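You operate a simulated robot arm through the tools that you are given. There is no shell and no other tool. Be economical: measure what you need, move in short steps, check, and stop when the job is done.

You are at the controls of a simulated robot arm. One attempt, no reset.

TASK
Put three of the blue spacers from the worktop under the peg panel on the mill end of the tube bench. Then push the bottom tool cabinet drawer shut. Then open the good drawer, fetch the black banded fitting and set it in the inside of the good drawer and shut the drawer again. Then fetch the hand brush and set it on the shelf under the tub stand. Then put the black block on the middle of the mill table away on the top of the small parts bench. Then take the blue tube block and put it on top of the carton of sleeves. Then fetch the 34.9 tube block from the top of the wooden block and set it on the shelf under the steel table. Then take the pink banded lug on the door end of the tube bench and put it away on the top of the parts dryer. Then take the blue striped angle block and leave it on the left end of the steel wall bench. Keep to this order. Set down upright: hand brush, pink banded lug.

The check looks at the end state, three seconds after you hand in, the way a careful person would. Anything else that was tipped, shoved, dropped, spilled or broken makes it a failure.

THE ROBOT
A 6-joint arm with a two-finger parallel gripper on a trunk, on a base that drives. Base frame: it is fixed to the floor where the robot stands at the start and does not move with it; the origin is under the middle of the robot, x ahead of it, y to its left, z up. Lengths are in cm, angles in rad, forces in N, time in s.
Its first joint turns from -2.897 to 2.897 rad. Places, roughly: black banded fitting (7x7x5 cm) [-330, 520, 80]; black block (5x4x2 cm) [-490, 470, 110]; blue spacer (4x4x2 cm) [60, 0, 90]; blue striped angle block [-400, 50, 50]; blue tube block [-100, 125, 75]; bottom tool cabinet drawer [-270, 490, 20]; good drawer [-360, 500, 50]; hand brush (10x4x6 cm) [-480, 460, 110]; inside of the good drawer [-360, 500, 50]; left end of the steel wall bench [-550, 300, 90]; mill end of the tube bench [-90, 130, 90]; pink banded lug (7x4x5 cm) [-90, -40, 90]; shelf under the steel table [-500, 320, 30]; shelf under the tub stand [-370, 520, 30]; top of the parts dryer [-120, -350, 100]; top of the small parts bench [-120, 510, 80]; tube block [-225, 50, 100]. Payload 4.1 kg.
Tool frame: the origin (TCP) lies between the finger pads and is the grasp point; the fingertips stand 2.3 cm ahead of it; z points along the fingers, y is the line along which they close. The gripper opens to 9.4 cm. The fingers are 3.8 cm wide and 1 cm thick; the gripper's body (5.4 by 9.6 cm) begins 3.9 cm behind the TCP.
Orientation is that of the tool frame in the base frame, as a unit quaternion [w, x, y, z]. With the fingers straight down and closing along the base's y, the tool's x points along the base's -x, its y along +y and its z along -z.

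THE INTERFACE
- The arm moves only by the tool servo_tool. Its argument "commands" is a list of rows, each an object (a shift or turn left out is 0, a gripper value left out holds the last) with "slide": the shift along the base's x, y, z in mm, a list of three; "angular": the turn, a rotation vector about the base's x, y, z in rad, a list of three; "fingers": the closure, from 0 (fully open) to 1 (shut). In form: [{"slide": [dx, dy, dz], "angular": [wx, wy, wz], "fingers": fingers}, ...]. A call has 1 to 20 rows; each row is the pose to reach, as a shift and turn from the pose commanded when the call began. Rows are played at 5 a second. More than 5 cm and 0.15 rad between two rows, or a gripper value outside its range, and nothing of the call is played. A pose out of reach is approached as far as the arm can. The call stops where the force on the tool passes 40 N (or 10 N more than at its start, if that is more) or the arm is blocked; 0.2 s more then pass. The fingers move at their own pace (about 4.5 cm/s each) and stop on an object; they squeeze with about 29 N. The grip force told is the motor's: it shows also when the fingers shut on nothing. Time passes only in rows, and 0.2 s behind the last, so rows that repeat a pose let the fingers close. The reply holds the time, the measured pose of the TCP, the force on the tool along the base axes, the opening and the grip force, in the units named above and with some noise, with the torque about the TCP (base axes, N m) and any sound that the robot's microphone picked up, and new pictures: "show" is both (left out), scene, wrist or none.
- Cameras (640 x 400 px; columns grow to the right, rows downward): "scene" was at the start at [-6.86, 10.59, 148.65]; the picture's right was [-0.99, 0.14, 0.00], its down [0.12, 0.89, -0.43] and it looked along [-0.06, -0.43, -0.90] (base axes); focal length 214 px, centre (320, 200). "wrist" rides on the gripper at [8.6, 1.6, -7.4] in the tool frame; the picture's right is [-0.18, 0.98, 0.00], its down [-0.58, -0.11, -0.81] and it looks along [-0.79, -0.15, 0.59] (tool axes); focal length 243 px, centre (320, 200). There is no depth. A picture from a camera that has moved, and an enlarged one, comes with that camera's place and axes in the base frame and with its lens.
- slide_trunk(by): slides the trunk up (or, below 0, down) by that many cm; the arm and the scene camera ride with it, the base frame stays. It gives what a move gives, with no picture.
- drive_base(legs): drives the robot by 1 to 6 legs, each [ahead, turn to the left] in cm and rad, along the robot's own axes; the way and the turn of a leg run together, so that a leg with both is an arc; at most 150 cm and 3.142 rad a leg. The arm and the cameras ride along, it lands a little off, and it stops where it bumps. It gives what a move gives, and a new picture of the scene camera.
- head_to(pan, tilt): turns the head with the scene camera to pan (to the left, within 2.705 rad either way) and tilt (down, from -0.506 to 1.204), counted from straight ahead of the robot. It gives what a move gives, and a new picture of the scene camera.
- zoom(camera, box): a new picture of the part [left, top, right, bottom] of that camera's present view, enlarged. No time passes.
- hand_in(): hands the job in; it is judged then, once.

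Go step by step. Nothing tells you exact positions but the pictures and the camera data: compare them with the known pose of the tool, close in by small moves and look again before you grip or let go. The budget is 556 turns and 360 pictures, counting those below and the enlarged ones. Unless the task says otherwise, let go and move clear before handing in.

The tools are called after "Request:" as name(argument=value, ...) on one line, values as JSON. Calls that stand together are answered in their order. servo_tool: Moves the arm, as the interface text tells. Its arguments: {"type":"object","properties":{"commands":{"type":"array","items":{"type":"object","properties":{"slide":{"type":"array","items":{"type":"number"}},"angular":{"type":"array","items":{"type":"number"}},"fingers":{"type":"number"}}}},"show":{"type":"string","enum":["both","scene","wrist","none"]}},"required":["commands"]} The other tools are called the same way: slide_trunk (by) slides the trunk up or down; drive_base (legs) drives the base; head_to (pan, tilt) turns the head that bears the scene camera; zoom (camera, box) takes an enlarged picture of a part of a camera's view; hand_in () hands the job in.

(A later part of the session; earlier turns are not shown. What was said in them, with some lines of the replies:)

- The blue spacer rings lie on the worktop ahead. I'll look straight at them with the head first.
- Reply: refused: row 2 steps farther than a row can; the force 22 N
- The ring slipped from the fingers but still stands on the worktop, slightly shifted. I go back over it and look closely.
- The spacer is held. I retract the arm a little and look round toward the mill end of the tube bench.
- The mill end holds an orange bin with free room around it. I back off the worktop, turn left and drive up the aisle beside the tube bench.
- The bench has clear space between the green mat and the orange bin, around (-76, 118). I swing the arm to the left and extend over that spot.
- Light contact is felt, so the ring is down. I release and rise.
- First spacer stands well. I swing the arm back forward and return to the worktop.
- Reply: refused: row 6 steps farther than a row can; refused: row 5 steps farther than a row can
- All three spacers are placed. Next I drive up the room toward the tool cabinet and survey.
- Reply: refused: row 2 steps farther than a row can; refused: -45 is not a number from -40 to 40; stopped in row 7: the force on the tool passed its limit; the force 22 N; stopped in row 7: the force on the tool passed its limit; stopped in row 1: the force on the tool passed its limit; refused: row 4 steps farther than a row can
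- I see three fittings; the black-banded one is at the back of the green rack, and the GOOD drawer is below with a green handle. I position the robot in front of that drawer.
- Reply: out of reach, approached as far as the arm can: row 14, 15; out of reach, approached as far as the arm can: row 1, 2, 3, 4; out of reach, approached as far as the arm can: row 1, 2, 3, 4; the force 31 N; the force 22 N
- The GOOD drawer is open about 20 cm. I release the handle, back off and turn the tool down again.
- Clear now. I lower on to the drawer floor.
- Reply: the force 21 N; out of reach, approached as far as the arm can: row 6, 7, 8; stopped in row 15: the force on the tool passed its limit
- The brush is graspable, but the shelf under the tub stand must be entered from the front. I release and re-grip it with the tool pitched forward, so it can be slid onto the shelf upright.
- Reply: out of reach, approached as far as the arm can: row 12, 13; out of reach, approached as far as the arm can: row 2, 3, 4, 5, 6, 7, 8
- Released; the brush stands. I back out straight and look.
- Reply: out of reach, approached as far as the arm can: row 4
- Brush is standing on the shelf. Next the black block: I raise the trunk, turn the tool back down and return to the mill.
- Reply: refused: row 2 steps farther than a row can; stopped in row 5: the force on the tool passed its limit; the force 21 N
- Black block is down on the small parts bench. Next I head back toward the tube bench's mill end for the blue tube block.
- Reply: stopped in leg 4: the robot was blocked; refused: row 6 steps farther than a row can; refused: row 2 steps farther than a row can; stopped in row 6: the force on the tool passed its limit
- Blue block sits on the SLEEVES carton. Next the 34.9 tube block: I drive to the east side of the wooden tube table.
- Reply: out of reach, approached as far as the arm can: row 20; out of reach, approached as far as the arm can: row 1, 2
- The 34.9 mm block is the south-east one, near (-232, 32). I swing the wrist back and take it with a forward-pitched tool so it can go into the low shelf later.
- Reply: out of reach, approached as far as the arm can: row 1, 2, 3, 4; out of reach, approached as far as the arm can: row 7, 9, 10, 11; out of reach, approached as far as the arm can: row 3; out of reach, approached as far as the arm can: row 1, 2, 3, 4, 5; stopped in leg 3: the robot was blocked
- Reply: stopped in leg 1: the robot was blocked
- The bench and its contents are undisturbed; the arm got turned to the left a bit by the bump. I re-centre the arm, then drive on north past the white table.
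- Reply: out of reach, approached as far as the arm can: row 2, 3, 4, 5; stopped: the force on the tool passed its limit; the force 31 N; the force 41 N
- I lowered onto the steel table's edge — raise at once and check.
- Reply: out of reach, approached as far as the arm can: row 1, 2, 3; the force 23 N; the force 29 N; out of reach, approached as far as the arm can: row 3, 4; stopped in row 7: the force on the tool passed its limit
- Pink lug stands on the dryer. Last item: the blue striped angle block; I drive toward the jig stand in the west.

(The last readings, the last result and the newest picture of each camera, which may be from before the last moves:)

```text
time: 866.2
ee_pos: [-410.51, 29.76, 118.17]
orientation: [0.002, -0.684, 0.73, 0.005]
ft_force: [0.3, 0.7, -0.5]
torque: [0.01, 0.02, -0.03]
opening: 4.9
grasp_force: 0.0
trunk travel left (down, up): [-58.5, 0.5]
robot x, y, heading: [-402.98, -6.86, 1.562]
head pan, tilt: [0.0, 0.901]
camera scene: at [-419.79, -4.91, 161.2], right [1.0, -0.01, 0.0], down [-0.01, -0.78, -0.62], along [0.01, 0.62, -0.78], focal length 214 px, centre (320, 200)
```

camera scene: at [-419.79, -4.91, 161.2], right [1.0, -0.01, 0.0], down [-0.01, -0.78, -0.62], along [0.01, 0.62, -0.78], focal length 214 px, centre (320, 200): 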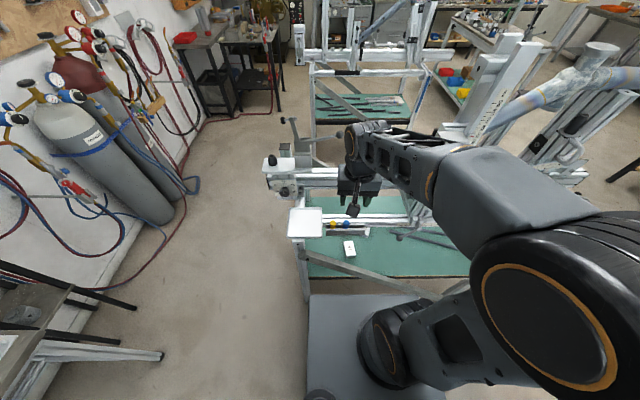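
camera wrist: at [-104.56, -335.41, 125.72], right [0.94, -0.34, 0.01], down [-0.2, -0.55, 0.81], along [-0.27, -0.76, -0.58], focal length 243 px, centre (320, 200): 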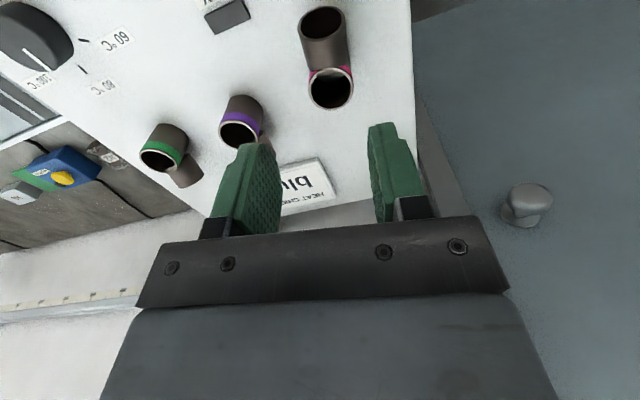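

Request:
zoom(camera="scene", box=[250, 100, 450, 290])

Request:
servo_tool(commands=[{"slide": [0, 0, 0]}], show="wrist")

```text
2.11 times, centred on (350, 195) of scene
camera zoom: at [-419.79, -4.91, 161.2], right [1.0, -0.01, 0.0], down [-0.01, -0.78, -0.62], along [0.01, 0.62, -0.78], focal length 452 px, centre (257, 210)
```

zoom: 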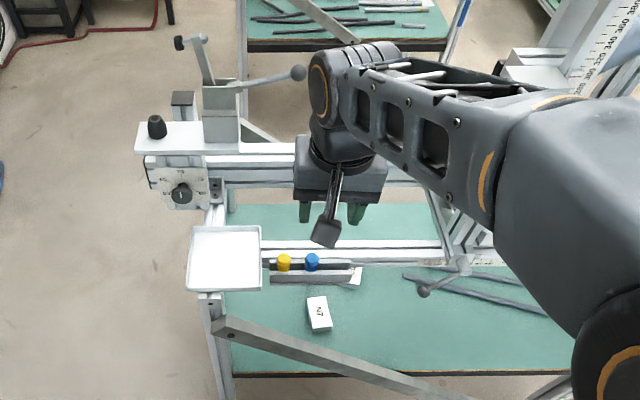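

```text
time: 866.6
ee_pos: [-410.5, 29.83, 118.26]
orientation: [0.003, -0.684, 0.729, 0.005]
ft_force: [-0.1, 0.3, -0.6]
torque: [-0.02, 0.03, 0.01]
opening: 4.9
grasp_force: 0.0
trunk travel left (down, up): [-58.5, 0.5]
robot x, y, heading: [-403.43, -6.68, 1.562]
head pan, tilt: [0.0, 0.901]
camera wrist: at [-412.73, 21.16, 125.62], right [-0.97, 0.25, 0.01], down [0.15, 0.57, 0.81], along [0.2, 0.79, -0.58], focal length 243 px, centre (320, 200)
```

wrist: 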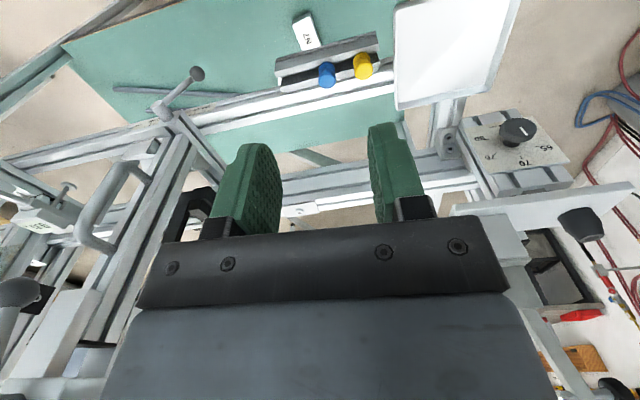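

Request:
drive_base(legs=[[-36, 0], [0, 1.57], [64, 0], [0, -1.6], [98, 0], [0, -1.56]])

Request:
head_to(pan=0, tilt=0.75)

```text
time: 888.3
ee_pos: [-430.27, 59.92, 118.27]
orientation: [0.005, 0.04, 0.999, 0.001]
ft_force: [0.6, -0.6, -0.4]
torque: [0.0, -0.03, 0.0]
opening: 4.89
grasp_force: 0.2
trunk travel left (down, up): [-58.5, 0.5]
robot x, y, heading: [-466.68, 53.14, -0.025]
head pan, tilt: [0.0, 0.901]
camera scene: at [-464.68, 69.77, 161.2], right [-0.02, -1.0, 0.0], down [-0.78, 0.02, -0.62], along [0.62, -0.01, -0.78], focal length 214 px, centre (320, 200)
```

scene: 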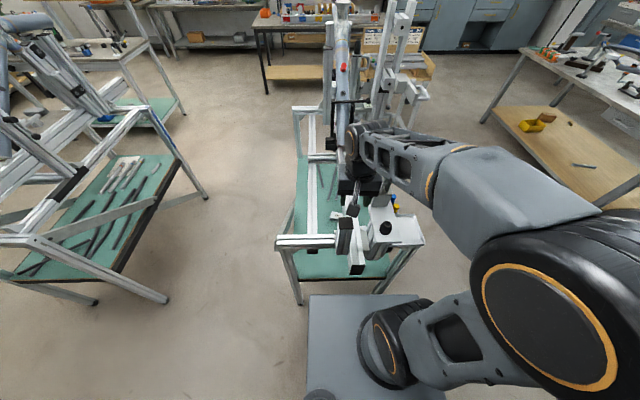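

```text
time: 889.0
ee_pos: [-430.2, 60.05, 118.26]
orientation: [0.005, 0.04, 0.999, 0.002]
ft_force: [0.4, 0.3, -0.2]
torque: [0.05, 0.0, -0.03]
opening: 4.9
grasp_force: 0.0
trunk travel left (down, up): [-58.5, 0.5]
robot x, y, heading: [-466.56, 53.09, -0.028]
head pan, tilt: [0.0, 0.75]
camera scene: at [-463.95, 69.76, 162.38], right [-0.02, -1.0, 0.0], down [-0.68, 0.02, -0.73], along [0.73, -0.02, -0.68], focal length 214 px, centre (320, 200)
```

scene: 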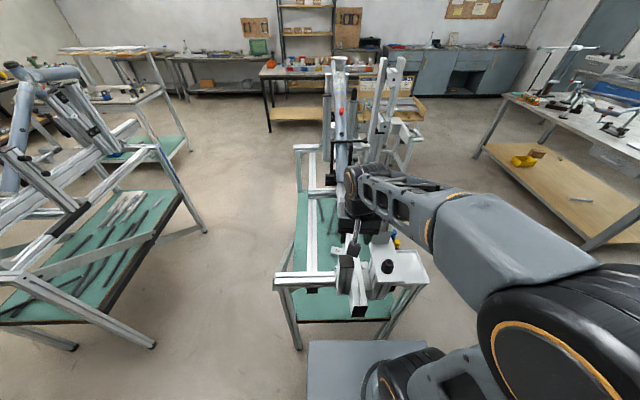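

Request:
zoom(camera="scene", box=[260, 130, 460, 330])

```text
2.00 times, centred on (360, 230) of scene
camera zoom: at [-463.95, 69.76, 162.38], right [-0.02, -1.0, 0.0], down [-0.68, 0.02, -0.73], along [0.73, -0.02, -0.68], focal length 429 px, centre (240, 140)
```

zoom: 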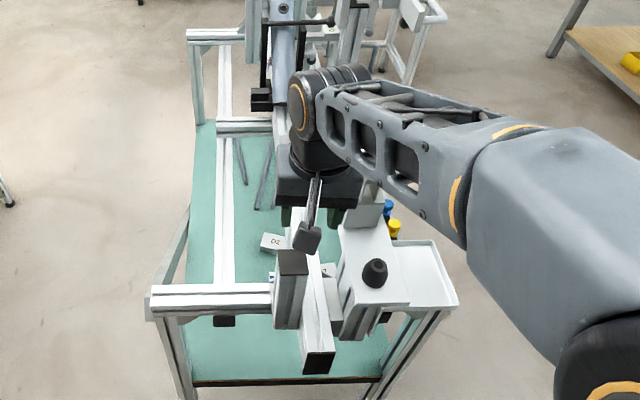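

Request:
drive_base(legs=[[-19, 0]])

Request:
servo_tool(commands=[{"angular": [0, 0, 0.15]}, {"angular": [0, 0, 0.3]}, {"angular": [0, 0, 0.45]}, {"angular": [0, 0, 0.6]}, {"angular": [0, 0, 0.75]}, {"angular": [0, 0, 0.9]}, {"angular": [0, 0, 1.05]}, {"angular": [0, 0, 1.2]}, {"angular": [0, 0, 1.35]}, {"angular": [0, 0, 1.5]}, {"angular": [0, 0, 1.65]}, {"angular": [0, 0, 1.8]}, {"angular": [0, 0, 1.95]}, {"angular": [0, 0, 2.1]}, {"angular": [0, 0, 2.25]}, {"angular": [0, 0, 2.4]}, {"angular": [0, 0, 2.55]}, {"angular": [0, 0, 2.7]}, {"angular": [0, 0, 2.85]}, {"angular": [0, 0, 3.0]}], show="none")

```text
time: 890.6
ee_pos: [-449.07, 60.3, 118.26]
orientation: [0.005, 0.04, 0.999, 0.002]
ft_force: [-0.5, 0.2, 0.4]
torque: [0.0, -0.01, 0.02]
opening: 4.89
grasp_force: 0.1
trunk travel left (down, up): [-58.5, 0.5]
robot x, y, heading: [-485.13, 53.73, -0.024]
head pan, tilt: [0.0, 0.75]
camera scene: at [-482.85, 70.22, 162.39], right [-0.03, -1.0, 0.0], down [-0.68, 0.02, -0.73], along [0.73, -0.02, -0.68], focal length 214 px, centre (320, 200)
```

scene: 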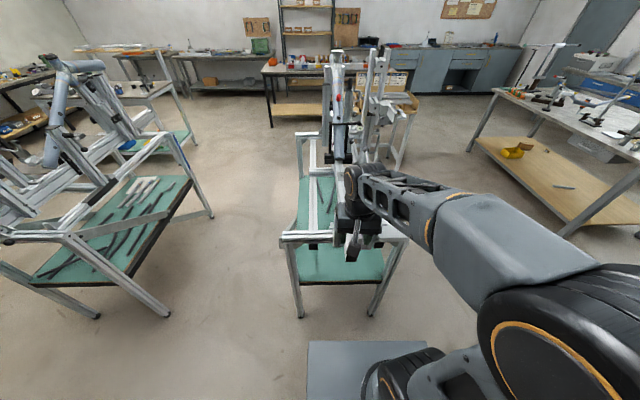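

```text
time: 894.8
ee_pos: [-449.1, 60.46, 118.29]
orientation: [0.002, 0.994, -0.11, -0.005]
ft_force: [0.2, 0.4, 0.5]
torque: [-0.01, -0.02, 0.0]
opening: 4.9
grasp_force: 0.1
trunk travel left (down, up): [-58.5, 0.5]
robot x, y, heading: [-485.21, 53.85, -0.026]
head pan, tilt: [0.0, 0.75]
```

Request:
servo_tool(commands=[{"slide": [10, 0, 0], "angular": [0, 0, 0.1]}, {"slide": [20, 0, 0], "angular": [0, 0, 0.2]}], show="none")

Request:
servo_tool(commands=[{"slide": [20, 0, 0], "angular": [0, -0.14, 0], "fingers": 0.2}, {"slide": [40, 0, 0], "angular": [0, -0.28, 0]}, {"slide": [60, 0, 0], "angular": [0, -0.42, 0]}, {"slide": [80, 0, 0], "angular": [0, -0.56, 0]}, {"slide": [100, 0, 0], "angular": [0, -0.7, 0]}, {"slide": [100, 0, 0], "angular": [0, -0.84, 0]}, {"slide": [100, 0, 0], "angular": [0, -0.98, 0]}, {"slide": [100, 0, 0], "angular": [0, -1.12, 0]}])

```text
time: 895.4
ee_pos: [-446.94, 60.38, 118.14]
orientation: [0.003, 1.0, -0.01, -0.005]
ft_force: [0.1, -0.1, 0.1]
torque: [0.03, -0.01, 0.01]
opening: 4.88
grasp_force: 0.1
trunk travel left (down, up): [-58.5, 0.5]
robot x, y, heading: [-485.56, 53.85, -0.023]
head pan, tilt: [0.0, 0.75]
```

```text
time: 897.2
ee_pos: [-437.05, 59.89, 118.01]
orientation: [0.01, 0.867, -0.019, 0.497]
ft_force: [0.8, 0.9, 0.0]
torque: [-0.05, 0.02, 0.0]
opening: 7.52
grasp_force: 0.2
out of reach, approached as far as the arm can: row 7, 8
trunk travel left (down, up): [-58.5, 0.5]
robot x, y, heading: [-485.32, 53.98, -0.027]
head pan, tilt: [0.0, 0.75]
camera scene: at [-482.73, 70.22, 162.39], right [-0.03, -1.0, 0.0], down [-0.68, 0.02, -0.73], along [0.73, -0.02, -0.68], focal length 214 px, centre (320, 200)
camera wrist: at [-439.22, 58.45, 129.26], right [-0.13, -0.98, -0.16], down [-0.98, 0.15, -0.09], along [0.11, 0.14, -0.98], focal length 243 px, centre (320, 200)
```

scene: 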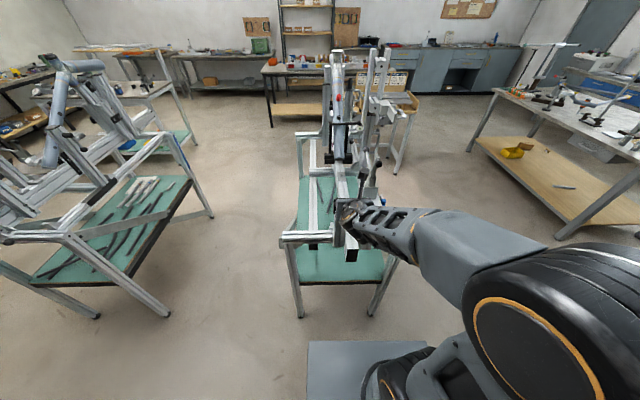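
wrist: 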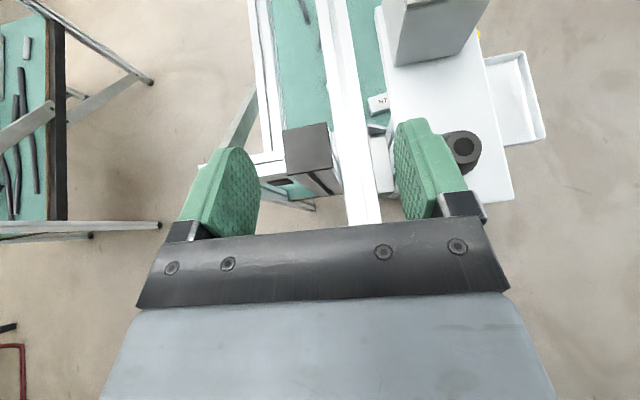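

Request:
zoom(camera="wrist", box=[240, 0, 440, 200])

```text
2.00 times, centred on (340, 100) of wrist
camera zoom: at [-439.22, 58.45, 129.26], right [-0.13, -0.98, -0.16], down [-0.98, 0.15, -0.09], along [0.11, 0.14, -0.98], focal length 485 px, centre (280, 400)
```

zoom: 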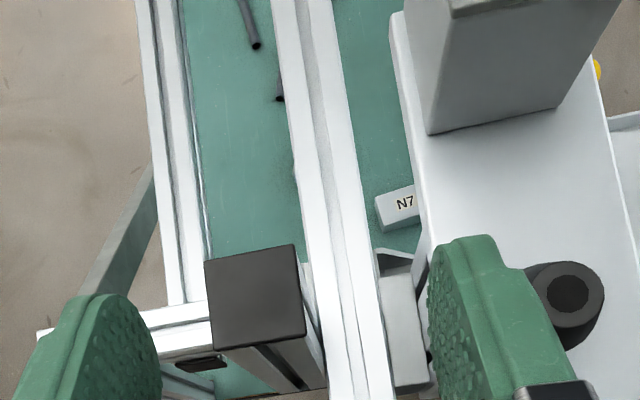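

Request:
drive_base(legs=[[-18, 0]])

Request:
slide_trunk(by=-40)

Request:
slide_trunk(by=-18)

Request:
head_to(pan=-0.05, tilt=0.5)

```text
time: 898.7
ee_pos: [-455.0, 60.41, 118.08]
orientation: [0.011, 0.867, -0.017, 0.498]
ft_force: [-0.6, 0.1, -0.3]
torque: [-0.02, 0.0, -0.03]
opening: 7.5
grasp_force: 0.1
trunk travel left (down, up): [-58.5, 0.5]
robot x, y, heading: [-503.38, 53.95, -0.024]
head pan, tilt: [0.0, 0.75]
camera scene: at [-500.77, 70.67, 162.39], right [-0.03, -1.0, 0.0], down [-0.68, 0.02, -0.73], along [0.73, -0.02, -0.68], focal length 214 px, centre (320, 200)
```

scene: 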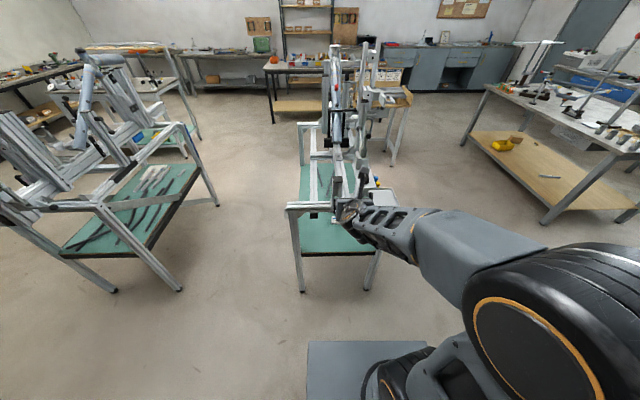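

```text
time: 902.5
ee_pos: [-455.11, 60.3, 78.07]
orientation: [0.011, 0.867, -0.017, 0.498]
ft_force: [-1.0, 0.2, -0.3]
torque: [0.0, 0.03, 0.0]
opening: 7.52
grasp_force: 0.1
trunk travel left (down, up): [-18.5, 40.5]
robot x, y, heading: [-503.45, 54.03, -0.025]
head pan, tilt: [0.0, 0.75]
```

```text
time: 904.5
ee_pos: [-454.91, 60.3, 60.2]
orientation: [0.011, 0.867, -0.017, 0.497]
ft_force: [-0.2, -0.9, -0.4]
torque: [0.03, -0.02, 0.0]
opening: 7.53
grasp_force: 0.0
trunk travel left (down, up): [-0.5, 58.5]
robot x, y, heading: [-503.31, 53.85, -0.026]
head pan, tilt: [0.0, 0.75]
```

```text
time: 905.3
ee_pos: [-454.99, 60.31, 60.04]
orientation: [0.011, 0.867, -0.018, 0.498]
ft_force: [-0.9, -1.0, -0.7]
torque: [0.01, 0.02, -0.04]
opening: 7.51
grasp_force: 0.1
trunk travel left (down, up): [-0.5, 58.5]
robot x, y, heading: [-503.35, 53.91, -0.021]
head pan, tilt: [-0.051, 0.499]
camera scene: at [-499.88, 70.19, 106.58], right [-0.08, -1.0, 0.0], down [-0.48, 0.04, -0.88], along [0.88, -0.07, -0.48], focal length 214 px, centre (320, 200)
```

scene: 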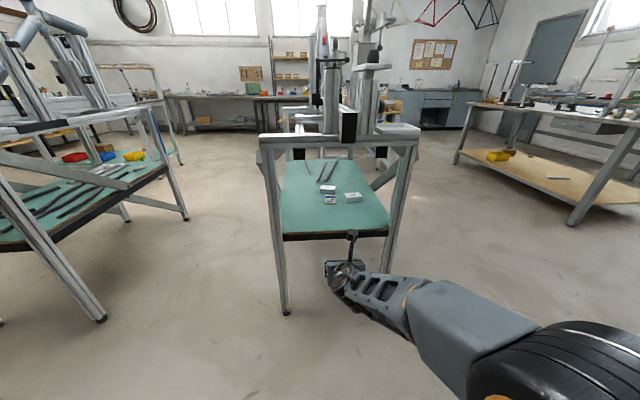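

Request:
zoom(camera="scene", box=[260, 120, 420, 280])

Request:
zoom(camera="scene", box=[310, 175, 370, 215])

```text
2.50 times, centred on (340, 200) of scene
camera zoom: at [-499.88, 70.19, 106.58], right [-0.08, -1.0, 0.0], down [-0.48, 0.04, -0.88], along [0.88, -0.07, -0.48], focal length 536 px, centre (270, 200)
```

zoom: 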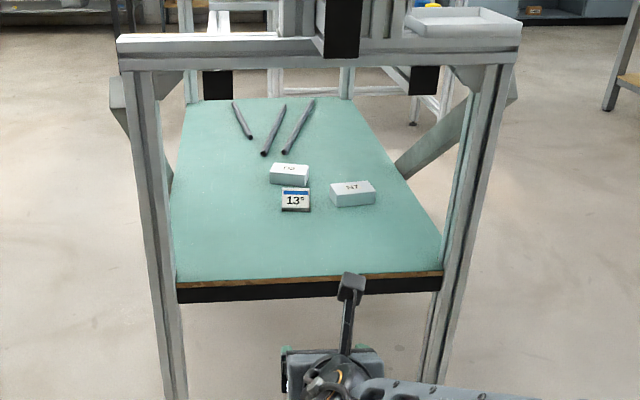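

```text
10.00 times, centred on (340, 195) of scene
camera zoom: at [-499.88, 70.19, 106.58], right [-0.08, -1.0, 0.0], down [-0.48, 0.04, -0.88], along [0.88, -0.07, -0.48], focal length 2145 px, centre (120, 250)
```

zoom: 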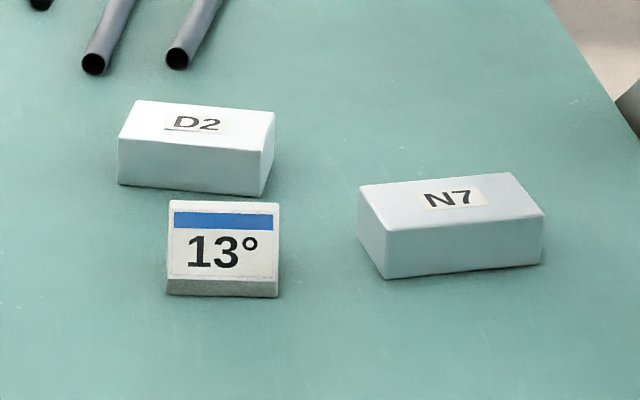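

Request:
servo_tool(commands=[{"slide": [0, -12, 0]}, {"slide": [0, -24, 0]}], show="none")

Request:
drive_base(legs=[[21, 0]])

Request:
servo_tool(commands=[{"slide": [0, 0, 0]}])

```text
time: 905.9
ee_pos: [-454.93, 57.9, 60.16]
orientation: [0.01, 0.867, -0.016, 0.498]
ft_force: [-0.5, 0.4, -0.1]
torque: [0.02, -0.03, 0.0]
opening: 7.5
grasp_force: 0.1
trunk travel left (down, up): [-0.5, 58.5]
robot x, y, heading: [-503.22, 54.11, -0.024]
head pan, tilt: [-0.051, 0.499]
no pictures are left
```

```text
time: 907.5
ee_pos: [-433.85, 57.45, 60.14]
orientation: [0.012, 0.867, -0.018, 0.498]
ft_force: [-0.5, 0.2, 0.3]
torque: [0.01, 0.0, 0.03]
opening: 7.54
grasp_force: 0.0
trunk travel left (down, up): [-0.5, 58.5]
robot x, y, heading: [-482.16, 53.67, -0.022]
head pan, tilt: [-0.051, 0.499]
```

```text
time: 907.9
ee_pos: [-433.87, 57.41, 60.1]
orientation: [0.01, 0.867, -0.017, 0.498]
ft_force: [0.3, 0.3, 0.5]
torque: [0.03, 0.01, -0.02]
opening: 7.53
grasp_force: 0.1
trunk travel left (down, up): [-0.5, 58.5]
robot x, y, heading: [-482.1, 53.69, -0.029]
head pan, tilt: [-0.051, 0.499]
no pictures are left
```

The picture budget is used up, but the last view gave the 13° block well: about (-405, 58). I continue by touch: first feel for the shelf height in the free area in front of it.

Request:
servo_tool(commands=[{"slide": [30, 0, 0], "fingers": 0}, {"slide": [60, 0, 0]}, {"slide": [90, 0, 0]}, {"slide": [115, 0, 0]}], show="none")

Request:
servo_tool(commands=[{"slide": [0, 0, -8]}, {"slide": [0, 0, -16]}, {"slide": [0, 0, -22]}, {"slide": [0, 0, -26]}], show="none")

```text
time: 908.9
ee_pos: [-422.18, 57.27, 60.16]
orientation: [0.01, 0.868, -0.017, 0.497]
ft_force: [0.0, 0.1, -0.2]
torque: [0.05, 0.0, 0.02]
opening: 9.37
grasp_force: 0.2
trunk travel left (down, up): [-0.5, 58.5]
robot x, y, heading: [-482.36, 53.81, -0.03]
head pan, tilt: [-0.051, 0.499]
no pictures are left
```

```text
time: 909.9
ee_pos: [-422.16, 57.3, 57.6]
orientation: [0.011, 0.867, -0.017, 0.498]
ft_force: [0.0, 0.1, 0.6]
torque: [0.01, 0.03, 0.01]
opening: 9.37
grasp_force: 0.0
trunk travel left (down, up): [-0.5, 58.5]
robot x, y, heading: [-482.56, 53.35, -0.025]
head pan, tilt: [-0.051, 0.499]
no pictures are left
```

Request:
servo_tool(commands=[{"slide": [0, 0, -3]}, {"slide": [0, 0, -5]}, {"slide": [0, 0, -7]}, {"slide": [0, 0, -9]}, {"slide": [0, 0, -11]}], show="none")

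```text
time: 911.1
ee_pos: [-422.31, 57.41, 56.5]
orientation: [0.011, 0.867, -0.017, 0.498]
ft_force: [-0.4, 0.2, 0.0]
torque: [-0.03, 0.0, 0.0]
opening: 9.4
grasp_force: 0.0
trunk travel left (down, up): [-0.5, 58.5]
robot x, y, heading: [-482.32, 53.12, -0.027]
head pan, tilt: [-0.051, 0.499]
no pictures are left
```

Request:
servo_tool(commands=[{"slide": [0, 0, -2]}, {"slide": [0, 0, -4]}, {"slide": [0, 0, -6]}, {"slide": [0, 0, -8]}, {"slide": [0, 0, -10]}, {"slide": [0, 0, -12]}, {"slide": [0, 0, -14]}], show="none")

```text
time: 912.7
ee_pos: [-422.17, 57.4, 55.73]
orientation: [0.011, 0.863, -0.018, 0.505]
ft_force: [-13.3, -0.6, 15.2]
torque: [0.47, 0.16, 0.47]
opening: 9.35
grasp_force: 0.1
trunk travel left (down, up): [-0.5, 58.5]
robot x, y, heading: [-482.53, 53.56, -0.026]
head pan, tilt: [-0.051, 0.499]
stopped in row 7: the force on the tool passed its limit (the readings are from after the stop); the commanded pose is now the measured one
no pictures are left
```

Request:
servo_tool(commands=[{"slide": [0, 0, 6]}, {"slide": [20, 2, 7]}, {"slide": [45, 4, 7]}, {"slide": [70, 4, 7]}, {"slide": [95, 4, 7]}, {"slide": [115, 4, 7]}], show="none")

Request:
servo_tool(commands=[{"slide": [15, 0, 0]}, {"slide": [30, 0, 0]}, {"slide": [45, 0, 0]}, {"slide": [58, 0, 0]}], show="none")

```text
time: 914.1
ee_pos: [-410.89, 57.77, 56.3]
orientation: [0.011, 0.865, -0.018, 0.501]
ft_force: [-0.2, 0.9, -0.3]
torque: [0.03, -0.03, 0.0]
opening: 9.38
grasp_force: 0.0
trunk travel left (down, up): [-0.5, 58.5]
robot x, y, heading: [-481.94, 53.81, -0.024]
head pan, tilt: [-0.051, 0.499]
no pictures are left
```

```text
time: 915.1
ee_pos: [-404.86, 57.8, 56.33]
orientation: [0.011, 0.865, -0.017, 0.502]
ft_force: [0.1, 0.1, -0.5]
torque: [-0.02, 0.03, 0.0]
opening: 9.39
grasp_force: 0.0
trunk travel left (down, up): [-0.5, 58.5]
robot x, y, heading: [-482.16, 53.94, -0.025]
head pan, tilt: [-0.051, 0.499]
no pictures are left
```

Request:
servo_tool(commands=[{"slide": [0, 0, 0], "fingers": 0.2}, {"slide": [0, 0, 0], "fingers": 0.3}, {"slide": [0, 0, 0], "fingers": 0.4}, {"slide": [0, 0, 0], "fingers": 0.5}, {"slide": [0, 0, 0], "fingers": 0.5}], show="none")

```text
time: 916.3
ee_pos: [-405.07, 57.77, 56.2]
orientation: [0.01, 0.865, -0.017, 0.502]
ft_force: [0.2, 0.0, 0.5]
torque: [0.0, 0.01, 0.03]
opening: 5.54
grasp_force: 28.8
trunk travel left (down, up): [-0.5, 58.5]
robot x, y, heading: [-482.04, 53.75, -0.019]
head pan, tilt: [-0.051, 0.499]
no pictures are left
```

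It closed on 5.5 cm with full grip force — the block. Lift gently and back out.

Request:
servo_tool(commands=[{"slide": [0, 0, 0], "fingers": 1}, {"slide": [0, 0, 2]}, {"slide": [0, 0, 6]}, {"slide": [0, 0, 12]}, {"slide": [0, 0, 20]}, {"slide": [0, 0, 30]}], show="none")

Request:
servo_tool(commands=[{"slide": [-30, 0, 0]}, {"slide": [-65, 0, 0]}, {"slide": [-105, 0, 0]}, {"slide": [-145, 0, 0]}, {"slide": [-185, 0, 0]}, {"slide": [-225, 0, 0]}, {"slide": [-260, 0, 0]}], show="none")

```text
time: 917.7
ee_pos: [-404.8, 57.86, 59.14]
orientation: [0.01, 0.865, -0.017, 0.501]
ft_force: [0.4, -0.4, -0.6]
torque: [0.01, 0.01, 0.01]
opening: 5.55
grasp_force: 28.4
trunk travel left (down, up): [-0.5, 58.5]
robot x, y, heading: [-482.5, 53.6, -0.024]
head pan, tilt: [-0.051, 0.499]
no pictures are left
```

```text
time: 919.3
ee_pos: [-431.1, 57.72, 58.95]
orientation: [0.012, 0.866, -0.018, 0.5]
ft_force: [0.9, -1.0, -0.3]
torque: [-0.01, 0.01, -0.02]
opening: 5.54
grasp_force: 29.6
trunk travel left (down, up): [-0.5, 58.5]
robot x, y, heading: [-482.31, 53.3, -0.024]
head pan, tilt: [-0.051, 0.499]
no pictures are left
```

Block is held. I back out from under the frame, raise, and drive north by the known map to the steel wall bench.

Request:
drive_base(legs=[[-22, 0]])

Request:
slide_trunk(by=40)

Request:
slide_trunk(by=18)

Request:
drive_base(legs=[[13, 0], [0, 1.66]])

```text
time: 920.9
ee_pos: [-452.68, 58.28, 59.06]
orientation: [0.012, 0.865, -0.019, 0.501]
ft_force: [0.4, 0.0, -1.2]
torque: [0.03, 0.02, 0.02]
opening: 5.54
grasp_force: 28.7
trunk travel left (down, up): [-0.5, 58.5]
robot x, y, heading: [-504.03, 54.23, -0.028]
head pan, tilt: [-0.051, 0.499]
```

```text
time: 924.8
ee_pos: [-452.74, 58.22, 99.08]
orientation: [0.011, 0.865, -0.018, 0.502]
ft_force: [0.0, -0.6, -0.2]
torque: [-0.02, -0.03, -0.06]
opening: 5.51
grasp_force: 29.1
trunk travel left (down, up): [-40.5, 18.5]
robot x, y, heading: [-503.99, 53.99, -0.028]
head pan, tilt: [-0.051, 0.499]
```

```text
time: 926.8
ee_pos: [-452.75, 58.29, 117.09]
orientation: [0.011, 0.865, -0.018, 0.502]
ft_force: [-0.2, -0.3, -0.8]
torque: [0.0, -0.02, 0.0]
opening: 5.52
grasp_force: 29.2
trunk travel left (down, up): [-58.5, 0.5]
robot x, y, heading: [-503.85, 53.97, -0.028]
head pan, tilt: [-0.051, 0.499]
```

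```text
time: 932.0
ee_pos: [-497.79, 104.8, 117.1]
orientation: [-0.356, 0.609, 0.615, 0.353]
ft_force: [-0.9, -0.6, -1.1]
torque: [0.02, -0.02, -0.03]
opening: 5.52
grasp_force: 28.9
trunk travel left (down, up): [-58.5, 0.5]
robot x, y, heading: [-491.13, 53.84, 1.585]
head pan, tilt: [-0.051, 0.499]
```

Request:
drive_base(legs=[[0, 0.06], [90, 0]])

Request:
drive_base(legs=[[76, 0]])

```text
time: 937.1
ee_pos: [-509.29, 193.15, 117.03]
orientation: [-0.368, 0.587, 0.636, 0.34]
ft_force: [-0.6, 0.2, -0.7]
torque: [0.02, 0.03, 0.01]
opening: 5.54
grasp_force: 29.1
trunk travel left (down, up): [-58.5, 0.5]
robot x, y, heading: [-499.51, 142.7, 1.666]
head pan, tilt: [-0.051, 0.499]
```

```text
time: 941.3
ee_pos: [-517.77, 270.29, 117.08]
orientation: [-0.37, 0.583, 0.639, 0.339]
ft_force: [-0.1, 0.5, -0.1]
torque: [0.01, 0.02, 0.02]
opening: 5.53
grasp_force: 29.2
trunk travel left (down, up): [-58.5, 0.5]
robot x, y, heading: [-506.66, 219.62, 1.682]
head pan, tilt: [-0.051, 0.499]
```

Request:
drive_base(legs=[[0, 0.32]])

```text
time: 942.7
ee_pos: [-532.93, 264.21, 117.01]
orientation: [-0.419, 0.475, 0.724, 0.275]
ft_force: [-0.4, 0.3, -0.5]
torque: [0.04, -0.02, 0.0]
opening: 5.52
grasp_force: 29.0
trunk travel left (down, up): [-58.5, 0.5]
robot x, y, heading: [-506.49, 220.06, 1.994]
head pan, tilt: [-0.051, 0.499]
```

Request:
servo_tool(commands=[{"slide": [-22, 35, -10]}, {"slide": [-45, 70, -30]}, {"slide": [-70, 105, -55]}, {"slide": [-90, 135, -85]}, {"slide": [-100, 148, -120]}], show="none")

```text
time: 943.9
ee_pos: [-542.92, 278.89, 105.09]
orientation: [-0.419, 0.474, 0.724, 0.275]
ft_force: [-0.6, 0.4, -1.7]
torque: [-0.02, -0.02, 0.03]
opening: 5.54
grasp_force: 28.8
trunk travel left (down, up): [-58.5, 0.5]
robot x, y, heading: [-506.86, 219.96, 1.995]
head pan, tilt: [-0.051, 0.499]
no pictures are left
```

Request:
servo_tool(commands=[{"slide": [0, 0, -20]}, {"slide": [0, 0, -40]}, {"slide": [0, 0, -60]}, {"slide": [0, 0, -75]}, {"slide": [0, 0, -85]}], show="none")

Request:
servo_tool(commands=[{"slide": [0, 0, -3]}, {"slide": [0, 0, -6]}, {"slide": [0, 0, -9]}, {"slide": [0, 0, -12]}, {"slide": [0, 0, -15]}, {"slide": [0, 0, -18]}, {"slide": [0, 0, -21]}, {"slide": [0, 0, -24]}], show="none")

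```text
time: 945.1
ee_pos: [-542.97, 279.1, 96.39]
orientation: [-0.419, 0.474, 0.724, 0.275]
ft_force: [0.1, -1.0, 0.6]
torque: [0.01, -0.02, 0.01]
opening: 5.53
grasp_force: 28.7
trunk travel left (down, up): [-58.5, 0.5]
robot x, y, heading: [-506.66, 219.87, 1.997]
head pan, tilt: [-0.051, 0.499]
no pictures are left
```

```text
time: 946.9
ee_pos: [-542.98, 278.99, 94.02]
orientation: [-0.419, 0.474, 0.723, 0.276]
ft_force: [0.0, -0.9, -0.4]
torque: [-0.02, -0.03, -0.03]
opening: 5.52
grasp_force: 29.1
trunk travel left (down, up): [-58.5, 0.5]
robot x, y, heading: [-506.64, 219.56, 1.992]
head pan, tilt: [-0.051, 0.499]
no pictures are left
```

Request:
servo_tool(commands=[{"slide": [0, 0, -2]}, {"slide": [0, 0, -4]}, {"slide": [0, 0, -6]}, {"slide": [0, 0, -8]}, {"slide": [0, 0, -10]}, {"slide": [0, 0, -12]}, {"slide": [0, 0, -14]}, {"slide": [0, 0, -16]}], show="none")

Request:
servo_tool(commands=[{"slide": [0, 0, -2]}, {"slide": [0, 0, -4]}, {"slide": [0, 0, -6]}, {"slide": [0, 0, -8]}, {"slide": [0, 0, -10]}, {"slide": [0, 0, -12]}, {"slide": [0, 0, -14]}, {"slide": [0, 0, -16]}], show="none")

```text
time: 948.7
ee_pos: [-542.95, 279.08, 92.58]
orientation: [-0.419, 0.475, 0.723, 0.276]
ft_force: [0.2, -0.4, -0.6]
torque: [0.0, 0.03, -0.01]
opening: 5.55
grasp_force: 29.0
trunk travel left (down, up): [-58.5, 0.5]
robot x, y, heading: [-506.28, 219.72, 1.995]
head pan, tilt: [-0.051, 0.499]
no pictures are left
```

```text
time: 950.5
ee_pos: [-542.98, 279.06, 91.01]
orientation: [-0.419, 0.475, 0.724, 0.275]
ft_force: [0.1, 0.3, -0.9]
torque: [0.06, 0.01, 0.01]
opening: 5.52
grasp_force: 28.7
trunk travel left (down, up): [-58.5, 0.5]
robot x, y, heading: [-506.85, 219.94, 1.995]
head pan, tilt: [-0.051, 0.499]
no pictures are left
```

Request:
servo_tool(commands=[{"slide": [0, 0, -2]}, {"slide": [0, 0, -4]}, {"slide": [0, 0, -6]}, {"slide": [0, 0, -8]}, {"slide": [0, 0, -10]}, {"slide": [0, 0, -12]}, {"slide": [0, 0, -14]}, {"slide": [0, 0, -16]}], show="none")

```text
time: 952.3
ee_pos: [-542.88, 279.11, 89.26]
orientation: [-0.419, 0.474, 0.724, 0.275]
ft_force: [-0.7, -0.7, -0.8]
torque: [0.03, 0.01, -0.02]
opening: 5.54
grasp_force: 28.8
trunk travel left (down, up): [-58.5, 0.5]
robot x, y, heading: [-506.65, 220.06, 1.994]
head pan, tilt: [-0.051, 0.499]
no pictures are left
```

Request:
servo_tool(commands=[{"slide": [0, 0, -2]}, {"slide": [0, 0, -4]}, {"slide": [0, 0, -6]}, {"slide": [0, 0, -8]}, {"slide": [0, 0, -10]}, {"slide": [0, 0, -12]}, {"slide": [0, 0, -14]}, {"slide": [0, 0, -16]}, {"slide": [0, 0, -18]}, {"slide": [0, 0, -20]}], show="none")

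```text
time: 953.9
ee_pos: [-543.03, 279.36, 88.73]
orientation: [-0.427, 0.472, 0.719, 0.28]
ft_force: [-3.0, 3.6, 10.9]
torque: [-0.12, -0.1, 0.01]
opening: 5.52
grasp_force: 29.3
trunk travel left (down, up): [-58.5, 0.5]
robot x, y, heading: [-506.69, 219.74, 1.993]
head pan, tilt: [-0.051, 0.499]
stopped in row 7: the force on the tool passed its limit (the readings are from after the stop); the commanded pose is now the measured one
no pictures are left
```

Request:
servo_tool(commands=[{"slide": [0, 0, 1], "fingers": 0.38}, {"slide": [0, 0, 1], "fingers": 0.34}, {"slide": [0, 0, 1], "fingers": 0.3}, {"slide": [0, 0, 1], "fingers": 0.28}, {"slide": [0, 0, 1], "fingers": 0.28}], show="none")

```text
time: 955.1
ee_pos: [-543.12, 279.24, 88.67]
orientation: [-0.425, 0.472, 0.72, 0.279]
ft_force: [-4.7, 3.3, 17.4]
torque: [0.3, 0.17, 0.21]
opening: 6.19
grasp_force: 0.1
trunk travel left (down, up): [-58.5, 0.5]
robot x, y, heading: [-506.77, 219.98, 1.995]
head pan, tilt: [-0.051, 0.499]
no pictures are left
```

Request:
servo_tool(commands=[{"slide": [0, 0, 2], "fingers": 0.26}, {"slide": [0, 0, 4], "fingers": 0.24}, {"slide": [0, 0, 5], "fingers": 0.22}, {"slide": [0, 0, 5], "fingers": 0.22}], show="none")

```text
time: 956.1
ee_pos: [-542.94, 279.25, 88.94]
orientation: [-0.423, 0.473, 0.722, 0.277]
ft_force: [-0.7, -0.2, 1.0]
torque: [0.01, 0.01, 0.03]
opening: 7.34
grasp_force: 0.2
trunk travel left (down, up): [-58.5, 0.5]
robot x, y, heading: [-506.73, 219.9, 1.996]
head pan, tilt: [-0.051, 0.499]
no pictures are left
```

Free now. I withdraw straight back along the tool's line, then rise.

Request:
servo_tool(commands=[{"slide": [8, -18, 3]}, {"slide": [20, -46, 4]}, {"slide": [36, -82, 6]}, {"slide": [52, -120, 20]}, {"slide": [58, -135, 60]}, {"slide": [58, -135, 105]}], show="none")

```text
time: 957.5
ee_pos: [-537.17, 265.68, 99.58]
orientation: [-0.423, 0.473, 0.721, 0.278]
ft_force: [0.2, -0.3, 0.9]
torque: [-0.01, -0.04, 0.03]
opening: 7.33
grasp_force: 0.0
trunk travel left (down, up): [-58.5, 0.5]
robot x, y, heading: [-506.82, 219.95, 1.997]
head pan, tilt: [-0.051, 0.499]
no pictures are left
```

Request:
drive_base(legs=[[-25, 0]])

Request:
hand_in()

```text
time: 959.3
ee_pos: [-526.84, 242.4, 99.49]
orientation: [-0.425, 0.471, 0.721, 0.278]
ft_force: [0.3, 0.2, 0.1]
torque: [-0.02, 0.02, 0.01]
opening: 7.34
grasp_force: 0.1
trunk travel left (down, up): [-58.5, 0.5]
robot x, y, heading: [-496.3, 196.61, 2.004]
head pan, tilt: [-0.051, 0.499]
```

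```text
The job is handed in.
```

I did all nine steps in your order and handed the job in. The last step, the blue striped angle block, was done without pictures because the picture budget ran out.

- **Angle block:** I gripped it (13° label, blue stripe) and set it down by touch at about (-543, 279), which I take to be the left end of the steel wall bench. The force readings suggest it sits flat on the bench top, but I haven't seen it there.
- **Other steps:** I checked each of these in a picture after setting down. The hand brush and pink banded lug both stood upright.
- **Contacts along the way:** The base bumped the tube bench corner and once the bench along the side wall. The arm also came down on the steel table's edge once. In the pictures I took afterwards, nothing had been tipped or moved.
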